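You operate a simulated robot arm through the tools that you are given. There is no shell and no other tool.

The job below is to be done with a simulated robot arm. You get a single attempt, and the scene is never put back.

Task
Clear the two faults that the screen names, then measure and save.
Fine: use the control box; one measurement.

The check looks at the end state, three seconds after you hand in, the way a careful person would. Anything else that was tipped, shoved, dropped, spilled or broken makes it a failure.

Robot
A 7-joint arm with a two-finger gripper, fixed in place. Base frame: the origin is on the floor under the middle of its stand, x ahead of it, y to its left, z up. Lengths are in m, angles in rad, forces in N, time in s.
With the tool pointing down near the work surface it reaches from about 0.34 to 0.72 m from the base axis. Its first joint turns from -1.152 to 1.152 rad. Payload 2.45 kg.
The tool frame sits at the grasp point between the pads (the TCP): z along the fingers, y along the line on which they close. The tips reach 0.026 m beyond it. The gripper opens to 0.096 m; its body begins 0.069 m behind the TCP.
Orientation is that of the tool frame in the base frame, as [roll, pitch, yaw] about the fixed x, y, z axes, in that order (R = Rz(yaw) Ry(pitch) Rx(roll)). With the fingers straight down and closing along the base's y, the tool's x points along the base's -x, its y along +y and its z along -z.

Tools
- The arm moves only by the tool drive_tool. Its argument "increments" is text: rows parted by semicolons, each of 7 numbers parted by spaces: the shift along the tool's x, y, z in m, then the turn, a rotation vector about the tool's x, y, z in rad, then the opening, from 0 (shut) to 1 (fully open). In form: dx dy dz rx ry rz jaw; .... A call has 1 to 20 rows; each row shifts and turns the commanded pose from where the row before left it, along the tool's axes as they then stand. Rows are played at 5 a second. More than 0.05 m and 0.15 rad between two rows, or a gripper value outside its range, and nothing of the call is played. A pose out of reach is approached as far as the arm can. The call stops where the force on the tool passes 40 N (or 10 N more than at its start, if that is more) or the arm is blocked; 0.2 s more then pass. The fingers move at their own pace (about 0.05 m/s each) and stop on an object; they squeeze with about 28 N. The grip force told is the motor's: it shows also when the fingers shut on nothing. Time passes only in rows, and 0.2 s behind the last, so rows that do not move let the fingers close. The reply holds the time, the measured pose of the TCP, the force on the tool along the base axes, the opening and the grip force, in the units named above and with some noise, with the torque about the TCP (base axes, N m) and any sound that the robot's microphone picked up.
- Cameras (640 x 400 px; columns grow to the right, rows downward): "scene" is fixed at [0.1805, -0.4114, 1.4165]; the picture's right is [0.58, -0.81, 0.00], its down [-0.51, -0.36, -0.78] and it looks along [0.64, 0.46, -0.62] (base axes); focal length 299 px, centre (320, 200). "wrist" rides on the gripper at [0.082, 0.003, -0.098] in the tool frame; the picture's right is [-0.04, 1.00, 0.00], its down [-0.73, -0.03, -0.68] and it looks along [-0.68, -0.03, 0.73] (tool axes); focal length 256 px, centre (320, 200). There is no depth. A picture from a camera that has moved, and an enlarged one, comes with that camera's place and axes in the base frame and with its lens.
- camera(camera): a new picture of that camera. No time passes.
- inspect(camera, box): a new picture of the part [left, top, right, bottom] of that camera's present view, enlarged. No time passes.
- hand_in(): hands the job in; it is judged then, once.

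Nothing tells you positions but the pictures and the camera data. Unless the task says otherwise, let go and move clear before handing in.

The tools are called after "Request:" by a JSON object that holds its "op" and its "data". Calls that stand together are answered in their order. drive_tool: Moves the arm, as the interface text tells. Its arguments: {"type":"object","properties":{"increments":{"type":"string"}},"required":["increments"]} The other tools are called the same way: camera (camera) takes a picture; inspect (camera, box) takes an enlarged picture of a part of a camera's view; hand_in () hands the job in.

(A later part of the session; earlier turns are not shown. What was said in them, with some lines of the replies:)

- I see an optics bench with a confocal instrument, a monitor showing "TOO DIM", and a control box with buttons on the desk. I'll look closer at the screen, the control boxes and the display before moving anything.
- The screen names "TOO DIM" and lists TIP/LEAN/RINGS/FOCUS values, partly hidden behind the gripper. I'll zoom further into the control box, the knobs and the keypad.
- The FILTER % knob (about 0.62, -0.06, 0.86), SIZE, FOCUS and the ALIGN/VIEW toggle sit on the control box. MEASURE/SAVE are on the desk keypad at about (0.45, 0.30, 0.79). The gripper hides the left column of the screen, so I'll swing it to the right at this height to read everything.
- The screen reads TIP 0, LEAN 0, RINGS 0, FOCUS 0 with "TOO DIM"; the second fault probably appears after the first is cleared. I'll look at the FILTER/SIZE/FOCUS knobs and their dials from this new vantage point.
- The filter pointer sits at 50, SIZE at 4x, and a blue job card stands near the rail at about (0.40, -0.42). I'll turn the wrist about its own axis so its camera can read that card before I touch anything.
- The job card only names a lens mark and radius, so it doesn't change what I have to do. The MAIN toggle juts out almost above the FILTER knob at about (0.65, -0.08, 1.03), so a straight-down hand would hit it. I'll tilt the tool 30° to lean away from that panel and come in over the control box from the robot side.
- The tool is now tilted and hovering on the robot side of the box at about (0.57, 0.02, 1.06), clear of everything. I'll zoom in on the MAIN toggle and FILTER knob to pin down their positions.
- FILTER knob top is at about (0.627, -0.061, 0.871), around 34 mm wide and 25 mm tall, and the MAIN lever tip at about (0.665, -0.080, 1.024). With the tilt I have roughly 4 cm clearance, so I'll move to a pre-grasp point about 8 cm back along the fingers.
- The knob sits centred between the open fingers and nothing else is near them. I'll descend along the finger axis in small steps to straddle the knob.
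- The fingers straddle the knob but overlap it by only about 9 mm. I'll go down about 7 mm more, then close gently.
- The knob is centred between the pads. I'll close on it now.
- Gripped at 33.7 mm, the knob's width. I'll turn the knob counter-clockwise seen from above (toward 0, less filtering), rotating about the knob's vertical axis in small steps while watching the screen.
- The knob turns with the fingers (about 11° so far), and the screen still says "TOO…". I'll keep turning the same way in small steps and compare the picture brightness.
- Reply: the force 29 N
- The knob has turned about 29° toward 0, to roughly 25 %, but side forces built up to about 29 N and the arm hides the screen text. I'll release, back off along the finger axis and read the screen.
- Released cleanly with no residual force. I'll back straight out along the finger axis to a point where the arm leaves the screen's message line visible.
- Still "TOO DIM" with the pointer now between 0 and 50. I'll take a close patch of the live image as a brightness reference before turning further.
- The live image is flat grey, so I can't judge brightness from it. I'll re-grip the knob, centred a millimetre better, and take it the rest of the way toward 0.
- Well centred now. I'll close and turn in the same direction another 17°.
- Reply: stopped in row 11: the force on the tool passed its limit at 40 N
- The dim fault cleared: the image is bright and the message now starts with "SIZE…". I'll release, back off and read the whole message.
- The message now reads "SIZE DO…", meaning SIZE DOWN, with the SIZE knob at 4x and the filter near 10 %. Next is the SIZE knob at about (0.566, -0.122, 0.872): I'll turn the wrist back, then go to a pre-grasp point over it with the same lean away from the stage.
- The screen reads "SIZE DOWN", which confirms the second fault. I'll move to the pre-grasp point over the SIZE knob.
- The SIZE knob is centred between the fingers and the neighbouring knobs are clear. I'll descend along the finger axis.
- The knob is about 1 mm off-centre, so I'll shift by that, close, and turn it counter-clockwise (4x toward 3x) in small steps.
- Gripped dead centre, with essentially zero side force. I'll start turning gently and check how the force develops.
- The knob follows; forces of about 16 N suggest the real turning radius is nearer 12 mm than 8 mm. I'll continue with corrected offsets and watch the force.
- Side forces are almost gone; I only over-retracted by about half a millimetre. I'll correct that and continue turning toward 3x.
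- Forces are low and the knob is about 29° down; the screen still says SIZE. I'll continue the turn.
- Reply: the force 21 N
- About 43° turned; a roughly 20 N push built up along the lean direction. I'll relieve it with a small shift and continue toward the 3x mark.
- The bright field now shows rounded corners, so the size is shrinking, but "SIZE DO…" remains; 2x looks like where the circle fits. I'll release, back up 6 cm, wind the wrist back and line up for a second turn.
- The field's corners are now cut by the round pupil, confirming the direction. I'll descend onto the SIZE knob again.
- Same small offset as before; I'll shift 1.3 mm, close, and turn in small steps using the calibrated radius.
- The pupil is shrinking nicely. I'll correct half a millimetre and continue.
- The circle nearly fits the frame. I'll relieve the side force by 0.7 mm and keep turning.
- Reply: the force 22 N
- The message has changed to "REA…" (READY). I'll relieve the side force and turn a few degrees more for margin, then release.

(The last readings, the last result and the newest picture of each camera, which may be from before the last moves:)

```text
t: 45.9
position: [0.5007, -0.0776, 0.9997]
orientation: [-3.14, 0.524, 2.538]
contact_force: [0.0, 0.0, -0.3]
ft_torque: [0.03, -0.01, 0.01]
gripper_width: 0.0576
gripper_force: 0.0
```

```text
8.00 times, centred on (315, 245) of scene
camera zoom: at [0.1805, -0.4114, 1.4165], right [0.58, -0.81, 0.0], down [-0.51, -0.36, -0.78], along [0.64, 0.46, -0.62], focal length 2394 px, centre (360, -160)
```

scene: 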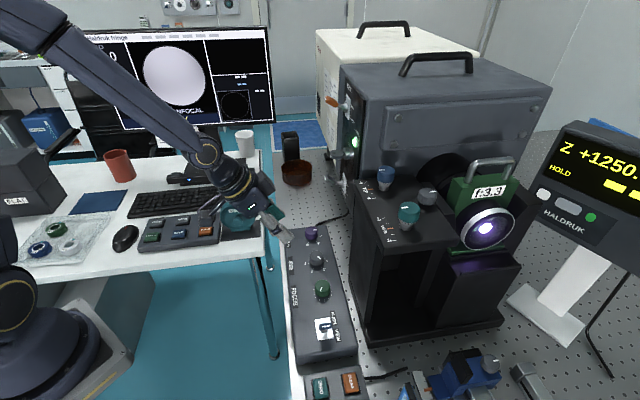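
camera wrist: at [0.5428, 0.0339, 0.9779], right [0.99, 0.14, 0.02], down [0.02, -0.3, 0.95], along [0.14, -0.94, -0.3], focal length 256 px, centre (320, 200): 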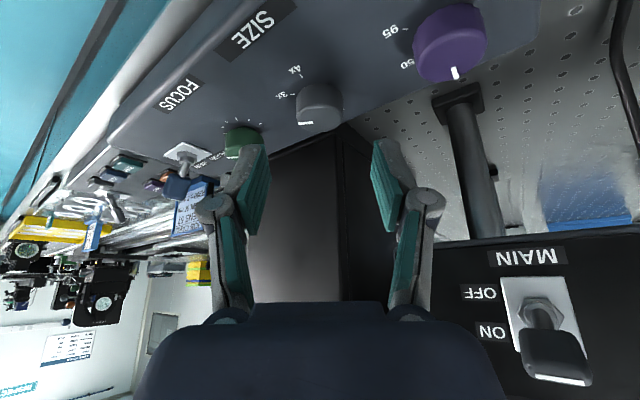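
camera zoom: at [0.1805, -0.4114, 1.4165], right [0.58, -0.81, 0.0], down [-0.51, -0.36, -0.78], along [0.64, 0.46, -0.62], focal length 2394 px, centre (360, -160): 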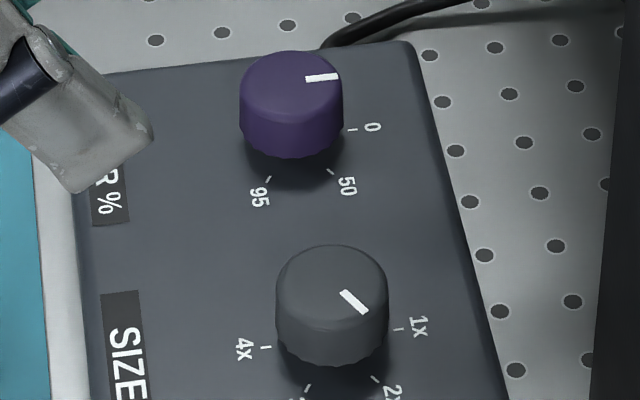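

SIZE is now just above 2x and the circle fits well inside the frame; only the "Y" of READY is visible past the arm. The FILTER pointer seems to have moved a touch, so I'll straighten the tool, swing clear, and check the full message before pressing anything.

Request:
{"op": "drive_tool", "data": {"increments": "0 0 -0.02 0 0 0 0.6; 0 0 0 0 0.131 0 0.6; 0 0 0 0 0.131 0 0.6; 0 0 0 0 0.131 0 0.6; 0 0 0 0 0.131 0 0.6; 0.0289 0.0241 -0.0167 0 0 0 0.4; 0.0289 0.0241 -0.0167 0 0 0 0.2; 0.0289 0.0241 -0.0167 0 0 0 0; 0.0289 0.0241 -0.0167 0 0 0 0; 0.0289 0.0241 -0.0167 0 0 0 0; 0.0289 0.0241 -0.0167 0 0 0 0; 0 0 0 0 0 0 0"}}

Request:
{"op": "camera", "data": {"camera": "scene"}}

Request:
{"op": "inspect", "data": {"camera": "scene", "box": [70, 20, 280, 150]}}

Request:
{"op": "inspect", "data": {"camera": "scene", "box": [275, 220, 355, 270]}}

Request:
{"op": "camera", "data": {"camera": "wrist"}}

```text
t: 48.5
position: [0.432, 0.1441, 1.1204]
orientation: [3.141, 0.0, 2.537]
contact_force: [-0.3, 0.6, -0.2]
ft_torque: [0.0, 0.05, -0.02]
gripper_width: 0.0
gripper_force: 28.3
```

```text
taken
```

scene: 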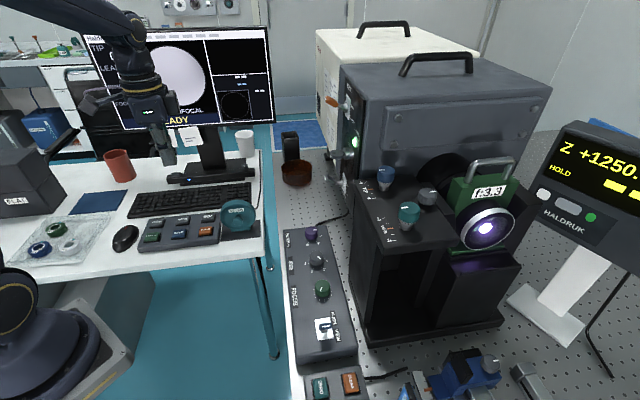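

```text
3.05 times, centred on (175, 85) of scene
camera zoom: at [0.1805, -0.4113, 1.4165], right [0.58, -0.81, 0.0], down [-0.51, -0.36, -0.78], along [0.64, 0.46, -0.62], focal length 912 px, centre (762, 550)
```

zoom: 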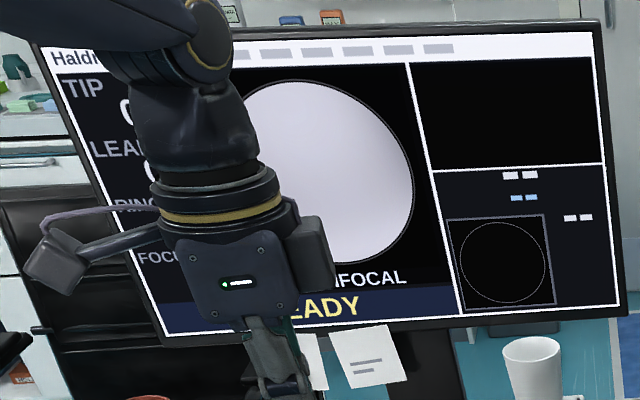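

```text
8.00 times, centred on (315, 245) of scene
camera zoom: at [0.1805, -0.4113, 1.4165], right [0.58, -0.81, 0.0], down [-0.51, -0.36, -0.78], along [0.64, 0.46, -0.62], focal length 2394 px, centre (360, -160)
```

zoom: 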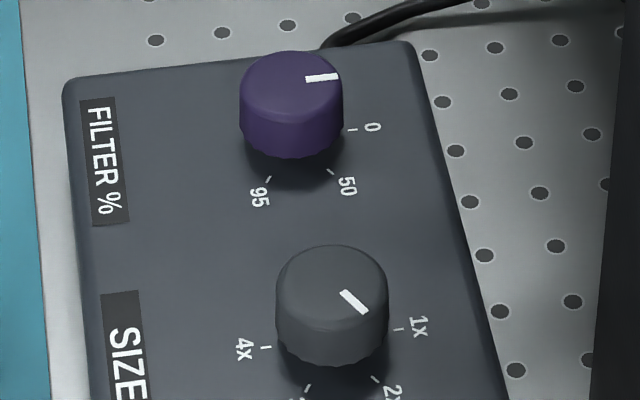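

```text
taken
camera wrist: at [0.3675, 0.1939, 1.2194], right [0.6, 0.8, 0.0], down [0.59, -0.44, 0.68], along [0.54, -0.41, -0.73], focal length 256 px, centre (320, 200)
```

wrist: 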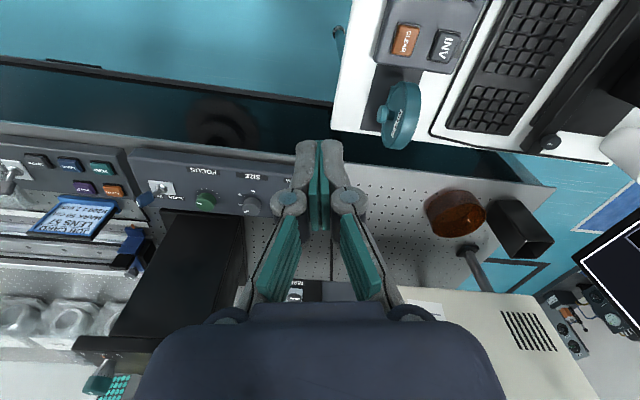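

The screen says READY, with no faults left. Next is the desk keypad: MEASURE at about (0.40, 0.35, 0.79) and SAVE at about (0.454, 0.298, 0.79). I'll turn the wrist so its camera faces the keypad and hover high over MEASURE with the fingers closed.

Request:
{"op": "drive_tool", "data": {"increments": "0 0 0 0 0 -0.139 0; 0 0 0 0 0 -0.139 0; 0 0 0 0 0 -0.139 0; 0 0 0 0 0 -0.139 0; 0 0 0 0 0 -0.139 0; 0 0 0 0 0 -0.139 0; 0 0 0 0 0 -0.139 0; 0 0 0 0 0 -0.139 0; 0 0 0 0 0 -0.139 0; 0 0 0 0 0 -0.139 0; -0.0246 0.0337 0 0 0 0 0; -0.0246 0.0337 0 0 0 0 0; -0.0246 0.0337 0 0 0 0 0; -0.0246 0.0337 0 0 0 0 0; -0.0246 0.0337 0 0 0 0 0; 0 0 0.0325 0 0 0 0; 0 0 0.0325 0 0 0 0; 0 0 0.0325 0 0 0 0; 0 0 0.0325 0 0 0 0; 0 0 0 0 0 0 0"}}

Request:
{"op": "camera", "data": {"camera": "wrist"}}

Request:
{"op": "camera", "data": {"camera": "scene"}}

Request:
{"op": "inspect", "data": {"camera": "scene", "box": [70, 20, 280, 150]}}

```text
t: 52.7
position: [0.4005, 0.3495, 0.9874]
orientation: [-3.14, 0.0, -2.354]
contact_force: [0.3, -0.6, 0.0]
ft_torque: [-0.01, -0.03, -0.06]
gripper_width: 0.0
gripper_force: 27.9
```

```text
taken
camera wrist: at [0.3423, 0.2942, 1.0866], right [-0.68, 0.73, 0.0], down [0.54, 0.5, 0.68], along [0.5, 0.46, -0.73], focal length 256 px, centre (320, 200)
```

wrist: 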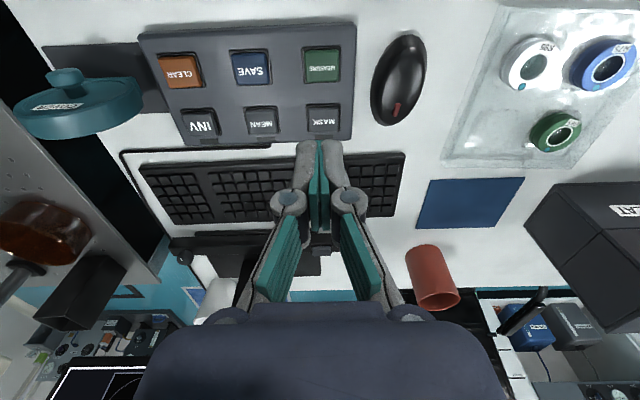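

```text
taken
```

scene: 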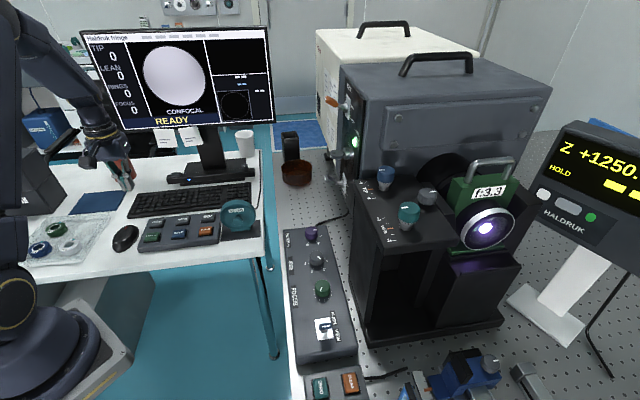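

```text
3.05 times, centred on (175, 85) of scene
camera zoom: at [0.1805, -0.4114, 1.4165], right [0.58, -0.81, 0.0], down [-0.51, -0.36, -0.78], along [0.64, 0.46, -0.62], focal length 912 px, centre (762, 550)
```

zoom: 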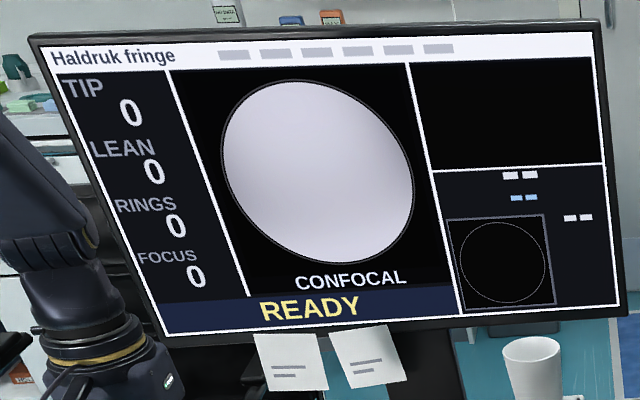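

READY with TIP, LEAN, RINGS and FOCUS all 0, and the whole screen is visible in this pose. The tool is right above MEASURE (both cameras agree on 0.400, 0.350), so I'll descend to about 1.5 cm above the key and check alignment.

Request:
{"op": "drive_tool", "data": {"increments": "0 0 0.04 0 0 0 0; 0 0 0.04 0 0 0 0; 0 0 0.04 0 0 0 0; 0 0 0.03 0 0 0 0; 0 0 0 0 0 0 0"}}

Request:
{"op": "camera", "data": {"camera": "wrist"}}

Request:
{"op": "inspect", "data": {"camera": "scene", "box": [110, 190, 250, 280]}}

```text
t: 53.9
position: [0.3992, 0.351, 0.8398]
orientation: [-3.141, 0.003, -2.354]
contact_force: [0.4, -0.2, 0.3]
ft_torque: [-0.02, -0.01, -0.01]
gripper_width: 0.0
gripper_force: 27.7
```

```text
taken
camera wrist: at [0.3395, 0.2959, 0.9387], right [-0.68, 0.73, 0.0], down [0.54, 0.5, 0.68], along [0.5, 0.46, -0.73], focal length 256 px, centre (320, 200)
```

wrist: 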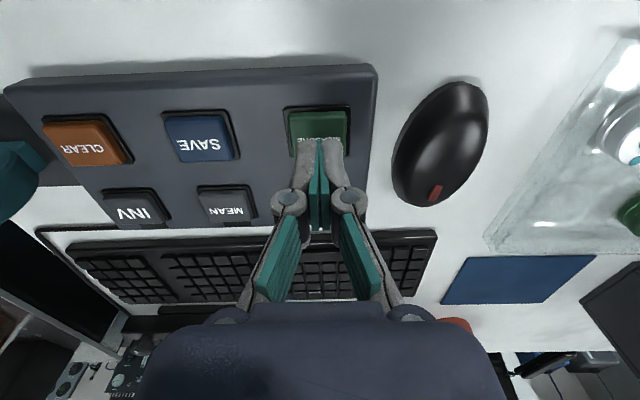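

```text
4.44 times, centred on (180, 235) of scene
camera zoom: at [0.1805, -0.4114, 1.4165], right [0.58, -0.81, 0.0], down [-0.51, -0.36, -0.78], along [0.64, 0.46, -0.62], focal length 1330 px, centre (942, 44)
```

zoom: 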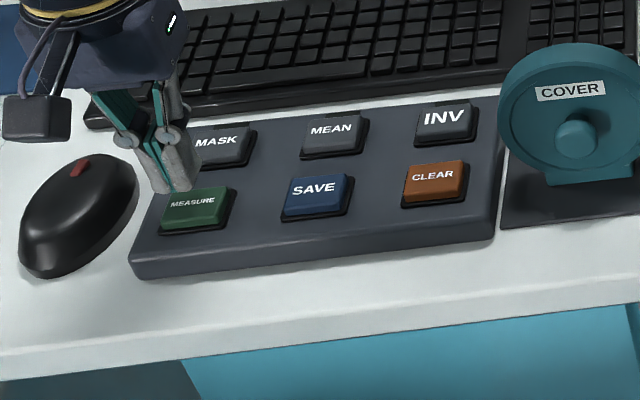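

The tip is over the MEASURE key to within about 3 mm. I'll nudge to the key's centre, drop to just above it, then press in small steps.

Request:
{"op": "drive_tool", "data": {"increments": "0.003 -0.0014 0.006 0 0 0 0; 0 0 0.006 0 0 0 0; 0 0 0 0 0 0 0"}}

Request:
{"op": "inspect", "data": {"camera": "scene", "box": [110, 190, 250, 280]}}

Request:
{"op": "inspect", "data": {"camera": "wrist", "box": [240, 60, 400, 170]}}

```text
t: 54.7
position: [0.3981, 0.3471, 0.8282]
orientation: [3.141, 0.001, -2.355]
contact_force: [-0.1, -0.3, -0.5]
ft_torque: [-0.01, 0.01, 0.0]
gripper_width: 0.0
gripper_force: 28.3
```

```text
4.44 times, centred on (180, 235) of scene
camera zoom: at [0.1805, -0.4114, 1.4165], right [0.58, -0.81, 0.0], down [-0.51, -0.36, -0.78], along [0.64, 0.46, -0.62], focal length 1330 px, centre (942, 44)
```

zoom: 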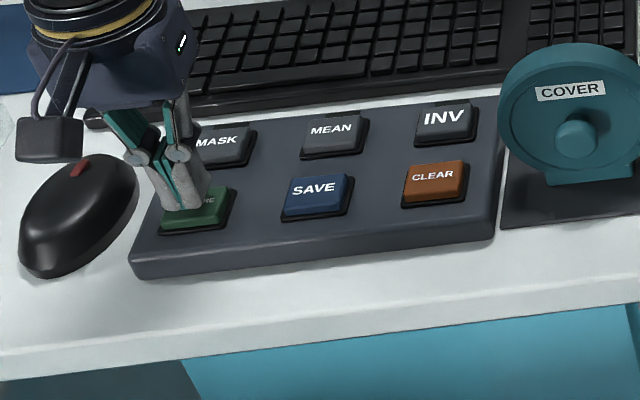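

```text
3.64 times, centred on (320, 115) of wrist
camera zoom: at [0.339, 0.2921, 0.9259], right [-0.68, 0.73, 0.0], down [0.54, 0.5, 0.68], along [0.5, 0.46, -0.73], focal length 931 px, centre (320, 509)
```

zoom: 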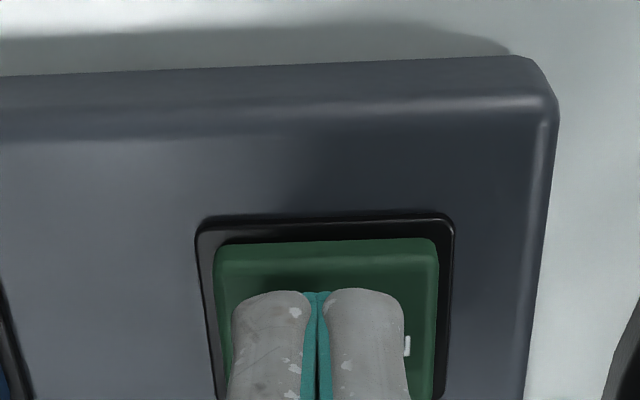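

The closed tips sit squarely over the green MEASURE key. I'll press now in small steps.

Request:
{"op": "drive_tool", "data": {"increments": "0 0 0.0025 0 0 0 0; 0 0 0.0025 0 0 0 0; 0 0 0.0025 0 0 0 0; 0 0 0.0015 0 0 0 0"}}

Request:
{"op": "inspect", "data": {"camera": "scene", "box": [70, 20, 280, 150]}}

Request:
{"op": "inspect", "data": {"camera": "wrist", "box": [240, 60, 400, 170]}}

```text
t: 55.7
position: [0.3964, 0.3494, 0.8176]
orientation: [-3.141, 0.001, -2.356]
contact_force: [0.0, -0.3, 0.7]
ft_torque: [0.0, 0.03, -0.03]
gripper_width: 0.0058
gripper_force: 28.6
```

```text
3.05 times, centred on (175, 85) of scene
camera zoom: at [0.1805, -0.4114, 1.4165], right [0.58, -0.81, 0.0], down [-0.51, -0.36, -0.78], along [0.64, 0.46, -0.62], focal length 912 px, centre (762, 550)
```

zoom: 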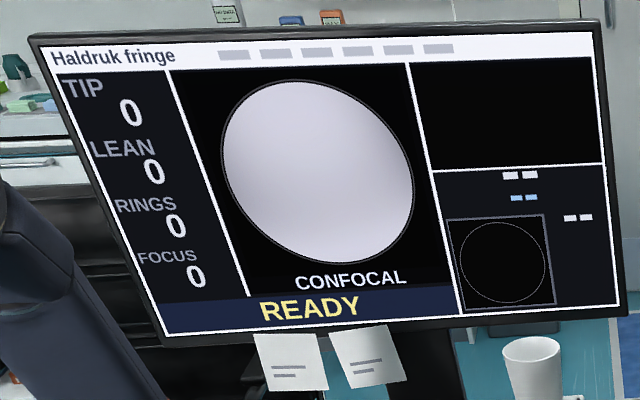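

```text
3.64 times, centred on (320, 115) of wrist
camera zoom: at [0.339, 0.2919, 0.9168], right [-0.68, 0.73, 0.0], down [0.54, 0.5, 0.68], along [0.5, 0.46, -0.73], focal length 931 px, centre (320, 509)
```

zoom: 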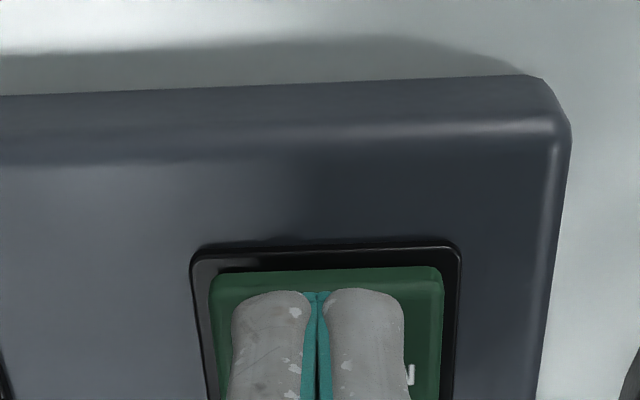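

No contact yet, and the screen is still READY. I'll continue down in finer steps.

Request:
{"op": "drive_tool", "data": {"increments": "0 0 0.0015 0 0 0 0; 0 0 0.0015 0 0 0 0"}}

Request:
{"op": "inspect", "data": {"camera": "scene", "box": [70, 20, 280, 150]}}

Request:
{"op": "inspect", "data": {"camera": "scene", "box": [110, 190, 250, 280]}}

```text
t: 56.3
position: [0.3984, 0.3472, 0.8154]
orientation: [-3.14, 0.001, -2.355]
contact_force: [0.5, -0.9, 2.0]
ft_torque: [-0.02, -0.04, 0.01]
gripper_width: 0.0061
gripper_force: 29.3
heard: click
```

```text
3.05 times, centred on (175, 85) of scene
camera zoom: at [0.1805, -0.4114, 1.4165], right [0.58, -0.81, 0.0], down [-0.51, -0.36, -0.78], along [0.64, 0.46, -0.62], focal length 912 px, centre (762, 550)
```

zoom: 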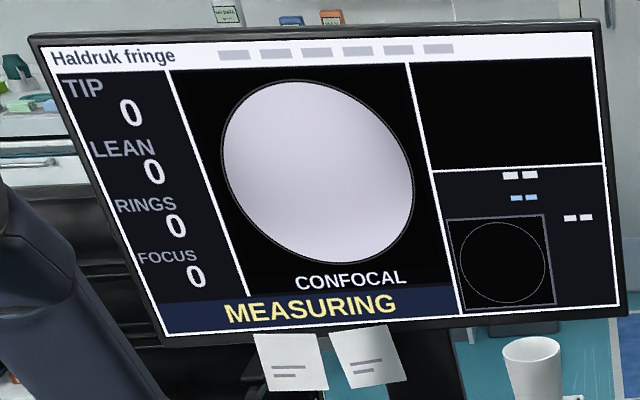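

```text
4.44 times, centred on (180, 235) of scene
camera zoom: at [0.1805, -0.4114, 1.4165], right [0.58, -0.81, 0.0], down [-0.51, -0.36, -0.78], along [0.64, 0.46, -0.62], focal length 1330 px, centre (942, 44)
```

zoom: 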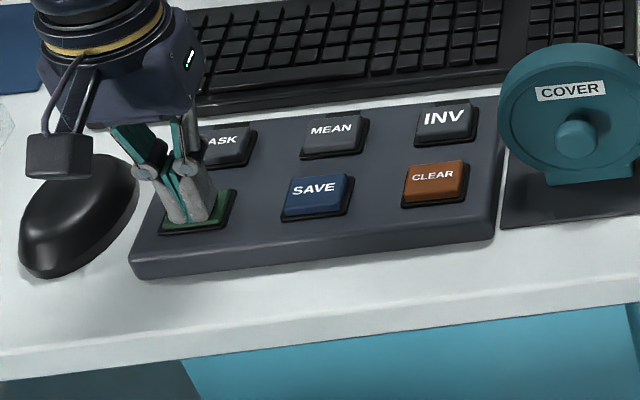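

Click heard and the screen says MEASURING. I'll lift off gently straight up and wait, touching nothing while it measures.

Request:
{"op": "drive_tool", "data": {"increments": "0 0 -0.004 0 0 0 0; 0 0 -0.008 0 0 0 0; 0 0 -0.015 0 0 0 0; 0 0 -0.02 0 0 0 0; 0 0 0 0 0 0 0; 0 0 0 0 0 0 0; 0 0 0 0 0 0 0; 0 0 0 0 0 0 0; 0 0 0 0 0 0 0; 0 0 0 0 0 0 0; 0 0 0 0 0 0 0; 0 0 0 0 0 0 0"}}

Request:
{"op": "inspect", "data": {"camera": "scene", "box": [70, 20, 280, 150]}}

Request:
{"op": "camera", "data": {"camera": "wrist"}}

```text
t: 58.9
position: [0.3989, 0.3475, 0.862]
orientation: [-3.141, -0.001, -2.356]
contact_force: [0.2, 0.2, 0.5]
ft_torque: [0.01, -0.02, -0.01]
gripper_width: 0.0004
gripper_force: 28.7
```

```text
3.05 times, centred on (175, 85) of scene
camera zoom: at [0.1805, -0.4114, 1.4165], right [0.58, -0.81, 0.0], down [-0.51, -0.36, -0.78], along [0.64, 0.46, -0.62], focal length 912 px, centre (762, 550)
```

zoom: 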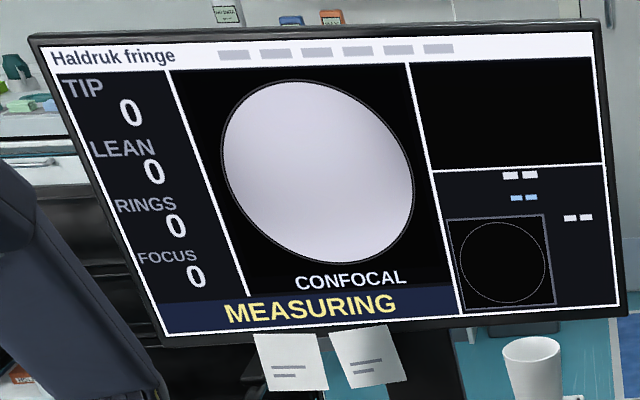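

```text
taken
camera wrist: at [0.34, 0.2916, 0.9613], right [-0.68, 0.73, 0.0], down [0.54, 0.5, 0.68], along [0.5, 0.46, -0.73], focal length 256 px, centre (320, 200)
```

wrist: 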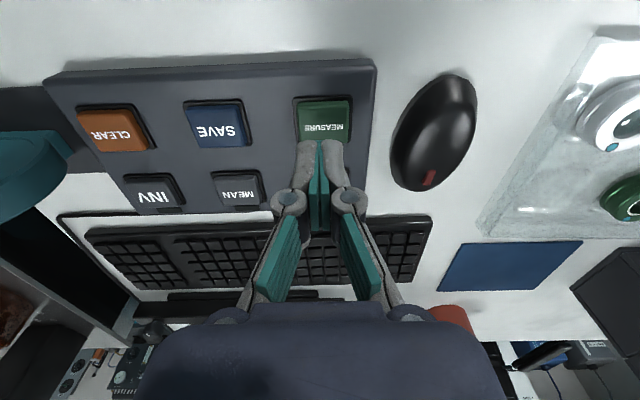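

Still MEASURING and the arm is clear of the keypad. I'll hold still and let it finish.

Request:
{"op": "drive_tool", "data": {"increments": "0 0 0 0 0 0 0; 0 0 0 0 0 0 0; 0 0 0 0 0 0 0; 0 0 0 0 0 0 0; 0 0 0 0 0 0 0; 0 0 0 0 0 0 0; 0 0 0 0 0 0 0; 0 0 0 0 0 0 0; 0 0 0 0 0 0 0; 0 0 0 0 0 0 0; 0 0 0 0 0 0 0; 0 0 0 0 0 0 0; 0 0 0 0 0 0 0; 0 0 0 0 0 0 0; 0 0 0 0 0 0 0"}}

Request:
{"op": "inspect", "data": {"camera": "scene", "box": [70, 20, 280, 150]}}

```text
t: 62.1
position: [0.3989, 0.3473, 0.8627]
orientation: [-3.141, 0.0, -2.354]
contact_force: [-0.7, -0.1, -0.4]
ft_torque: [0.0, -0.02, 0.0]
gripper_width: 0.0001
gripper_force: 28.7
```

```text
3.05 times, centred on (175, 85) of scene
camera zoom: at [0.1805, -0.4114, 1.4165], right [0.58, -0.81, 0.0], down [-0.51, -0.36, -0.78], along [0.64, 0.46, -0.62], focal length 912 px, centre (762, 550)
```

zoom: 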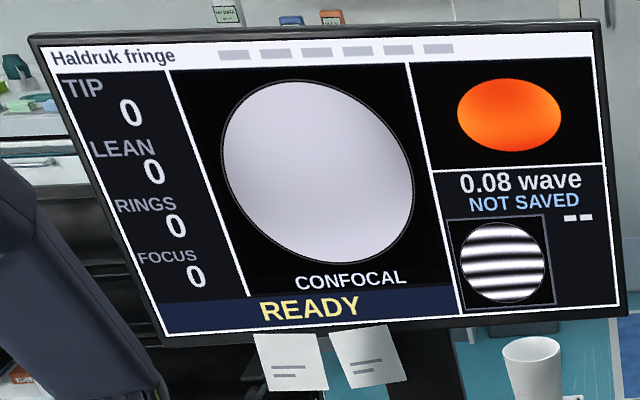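

Measurement done: "0.08 wave, NOT SAVED". Now SAVE, one key spacing (75 mm) to the side at about (0.4525, 0.2945); I'll shift over and drop to about 1 cm above it.

Request:
{"op": "drive_tool", "data": {"increments": "-0.0002 -0.0377 0 0 0 0 0; -0.0002 -0.0377 0 0 0 0 0; 0 0 0.015 0 0 0 0; 0 0 0.015 0 0 0 0; 0 0 0 0 0 0 0"}}

Request:
{"op": "inspect", "data": {"camera": "wrist", "box": [220, 60, 420, 190]}}

Request:
{"op": "inspect", "data": {"camera": "scene", "box": [110, 190, 250, 280]}}

```text
t: 63.3
position: [0.4529, 0.2938, 0.8311]
orientation: [3.14, -0.001, -2.354]
contact_force: [0.8, 0.0, 0.2]
ft_torque: [0.02, 0.0, 0.01]
gripper_width: 0.0
gripper_force: 29.2
```

```text
3.08 times, centred on (320, 125) of wrist
camera zoom: at [0.3946, 0.2384, 0.9304], right [-0.68, 0.73, 0.0], down [0.54, 0.5, 0.68], along [0.5, 0.46, -0.73], focal length 788 px, centre (320, 431)
```

zoom: 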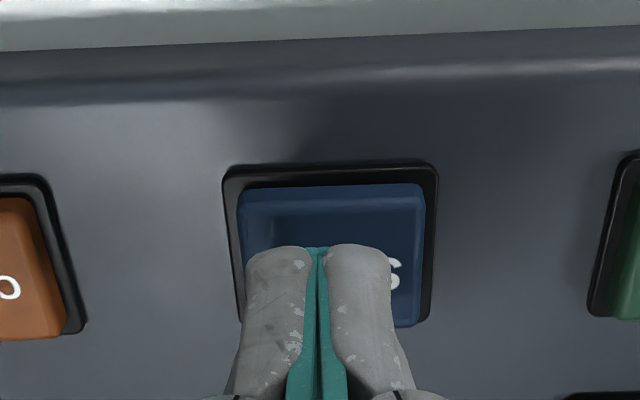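

```text
4.44 times, centred on (180, 235) of scene
camera zoom: at [0.1805, -0.4114, 1.4165], right [0.58, -0.81, 0.0], down [-0.51, -0.36, -0.78], along [0.64, 0.46, -0.62], focal length 1330 px, centre (942, 44)
```

zoom: 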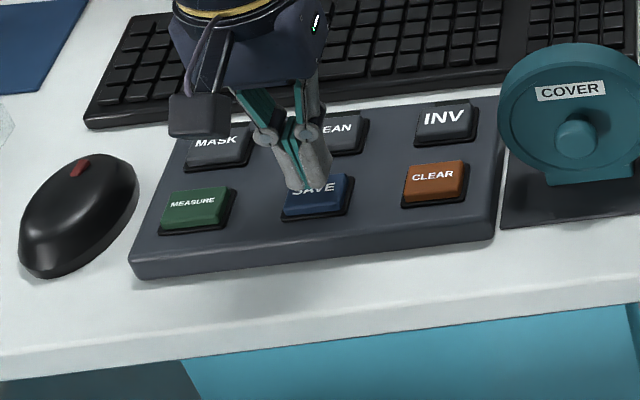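

The tips are over SAVE, about 2 mm off-centre. I'll nudge by that and come down close to contact height.

Request:
{"op": "drive_tool", "data": {"increments": "0 0.002 0.003 0 0 0 0; 0 0 0.004 0 0 0 0; 0 0 0.003 0 0 0 0; 0 0 0.0025 0 0 0 0"}}

Request:
{"op": "inspect", "data": {"camera": "scene", "box": [70, 20, 280, 150]}}

```text
t: 64.3
position: [0.451, 0.2957, 0.8189]
orientation: [3.141, 0.002, -2.355]
contact_force: [-0.8, 0.2, -0.8]
ft_torque: [-0.02, -0.04, 0.01]
gripper_width: 0.0002
gripper_force: 29.3
```

```text
3.05 times, centred on (175, 85) of scene
camera zoom: at [0.1805, -0.4114, 1.4165], right [0.58, -0.81, 0.0], down [-0.51, -0.36, -0.78], along [0.64, 0.46, -0.62], focal length 912 px, centre (762, 550)
```

zoom: 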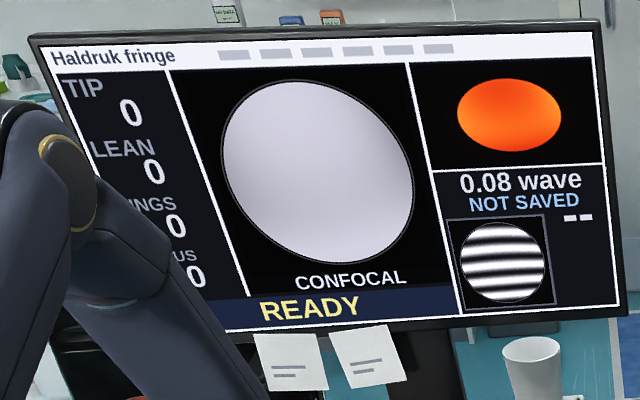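

No contact yet; the tips are just above SAVE. I'll continue pressing in 1.5 mm steps.

Request:
{"op": "drive_tool", "data": {"increments": "0 0 0.0015 0 0 0 0; 0 0 0.0015 0 0 0 0; 0 0 0.001 0 0 0 0"}}

Request:
{"op": "inspect", "data": {"camera": "scene", "box": [70, 20, 280, 150]}}

```text
t: 65.1
position: [0.4511, 0.2968, 0.8149]
orientation: [-3.14, 0.001, -2.354]
contact_force: [-1.7, -0.9, 3.3]
ft_torque: [0.0, -0.03, 0.01]
gripper_width: 0.0059
gripper_force: 28.7
heard: click
```

```text
3.05 times, centred on (175, 85) of scene
camera zoom: at [0.1805, -0.4114, 1.4165], right [0.58, -0.81, 0.0], down [-0.51, -0.36, -0.78], along [0.64, 0.46, -0.62], focal length 912 px, centre (762, 550)
```

zoom: 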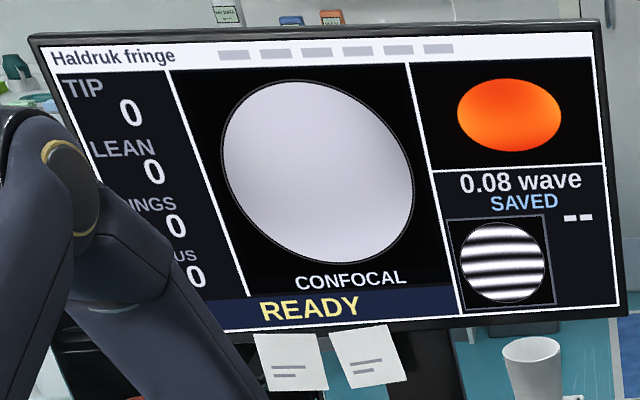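

The screen says SAVED with 0.08 wave and READY. I'll lift straight up, well clear of the keypad, and check the whole scene.

Request:
{"op": "drive_tool", "data": {"increments": "0 0 -0.004 0 0 0 0; 0 0 -0.01 0 0 0 0; 0 0 -0.025 0 0 0 0; 0 0 -0.04 0 0 0 0; 0 0 -0.045 0 0 0 0.2; 0 0 -0.045 0 0 0 0.4; 0 0 -0.045 0 0 0 0.5; 0 0 -0.045 0 0 0 0.5; 0 0 -0.04 0 0 0 0.5; 0 0 0 0 0 0 0.5"}}

Request:
{"op": "camera", "data": {"camera": "scene"}}

Request:
{"op": "camera", "data": {"camera": "wrist"}}

Request:
{"op": "inspect", "data": {"camera": "scene", "box": [70, 20, 280, 150]}}

Request:
{"op": "inspect", "data": {"camera": "scene", "box": [270, 140, 450, 400]}}

```text
t: 67.3
position: [0.452, 0.2951, 1.1138]
orientation: [3.141, 0.001, -2.357]
contact_force: [-0.5, -0.9, 0.2]
ft_torque: [-0.01, 0.01, 0.05]
gripper_width: 0.0478
gripper_force: 0.0
```

```text
taken
```

scene: 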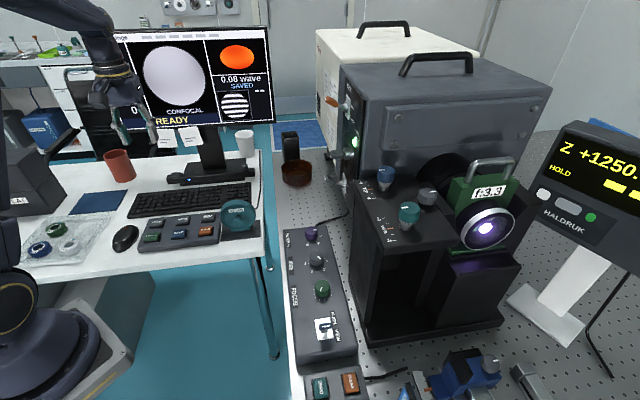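

```text
taken
camera wrist: at [0.3937, 0.2395, 1.2135], right [-0.68, 0.73, 0.0], down [0.54, 0.5, 0.68], along [0.5, 0.46, -0.73], focal length 256 px, centre (320, 200)
```

wrist: 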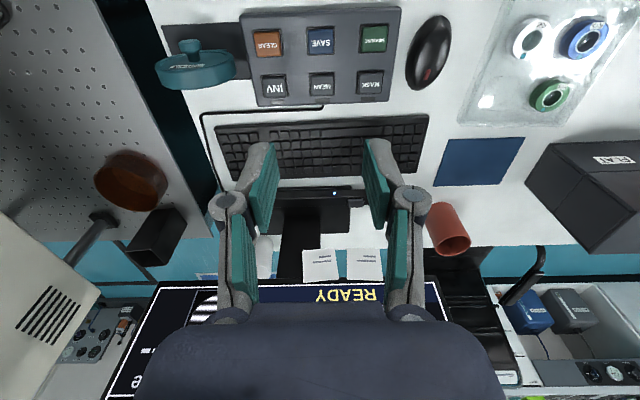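

```text
3.05 times, centred on (175, 85) of scene
camera zoom: at [0.1805, -0.4114, 1.4165], right [0.58, -0.81, 0.0], down [-0.51, -0.36, -0.78], along [0.64, 0.46, -0.62], focal length 912 px, centre (762, 550)
```

zoom: 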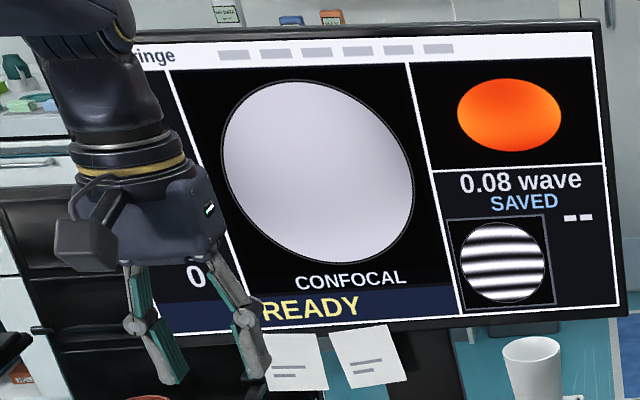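

```text
1.54 times, centred on (360, 270) of scene
camera zoom: at [0.1805, -0.4114, 1.4165], right [0.58, -0.81, 0.0], down [-0.51, -0.36, -0.78], along [0.64, 0.46, -0.62], focal length 460 px, centre (258, 92)
```

zoom: 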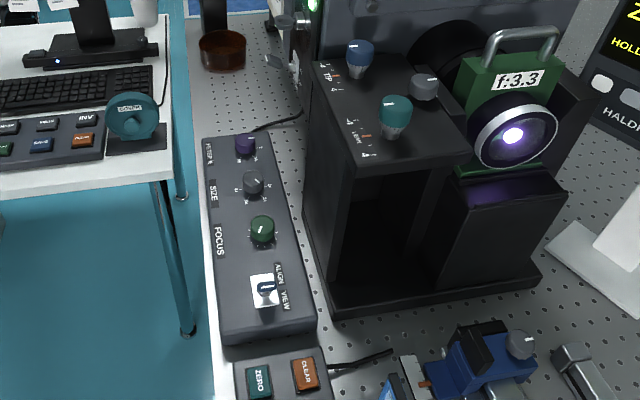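

Both faults are cleared. The screen shows READY, 0.08 wave and SAVED, and nothing else in the scene looks disturbed. The arm is clear with nothing held, so I'm handing in.

Request:
{"op": "hand_in", "data": {}}

```text
The job is handed in.
```

I cleared both faults, took one measurement and saved it. The screen finished on READY, showing "0.08 wave" and "SAVED".

- **TOO DIM:** I turned the FILTER % knob down from 50 until the warning cleared, at about 10.
- **SIZE DOWN:** this came up once the picture was bright enough. I turned the SIZE knob from 4x to just above 2x, and the screen went to READY.
- **Measure and save:** I pressed MEASURE once and waited for the result, then pressed SAVE once. Each key clicked.

While I was turning SIZE, the FILTER % knob also moved a few degrees and now points close to 0. The hand probably brushed it. The screen stayed on READY, and the measurement was taken with the filter there.

Nothing else looked moved in the final pictures. The arm was lifted clear, holding nothing, before I handed in.
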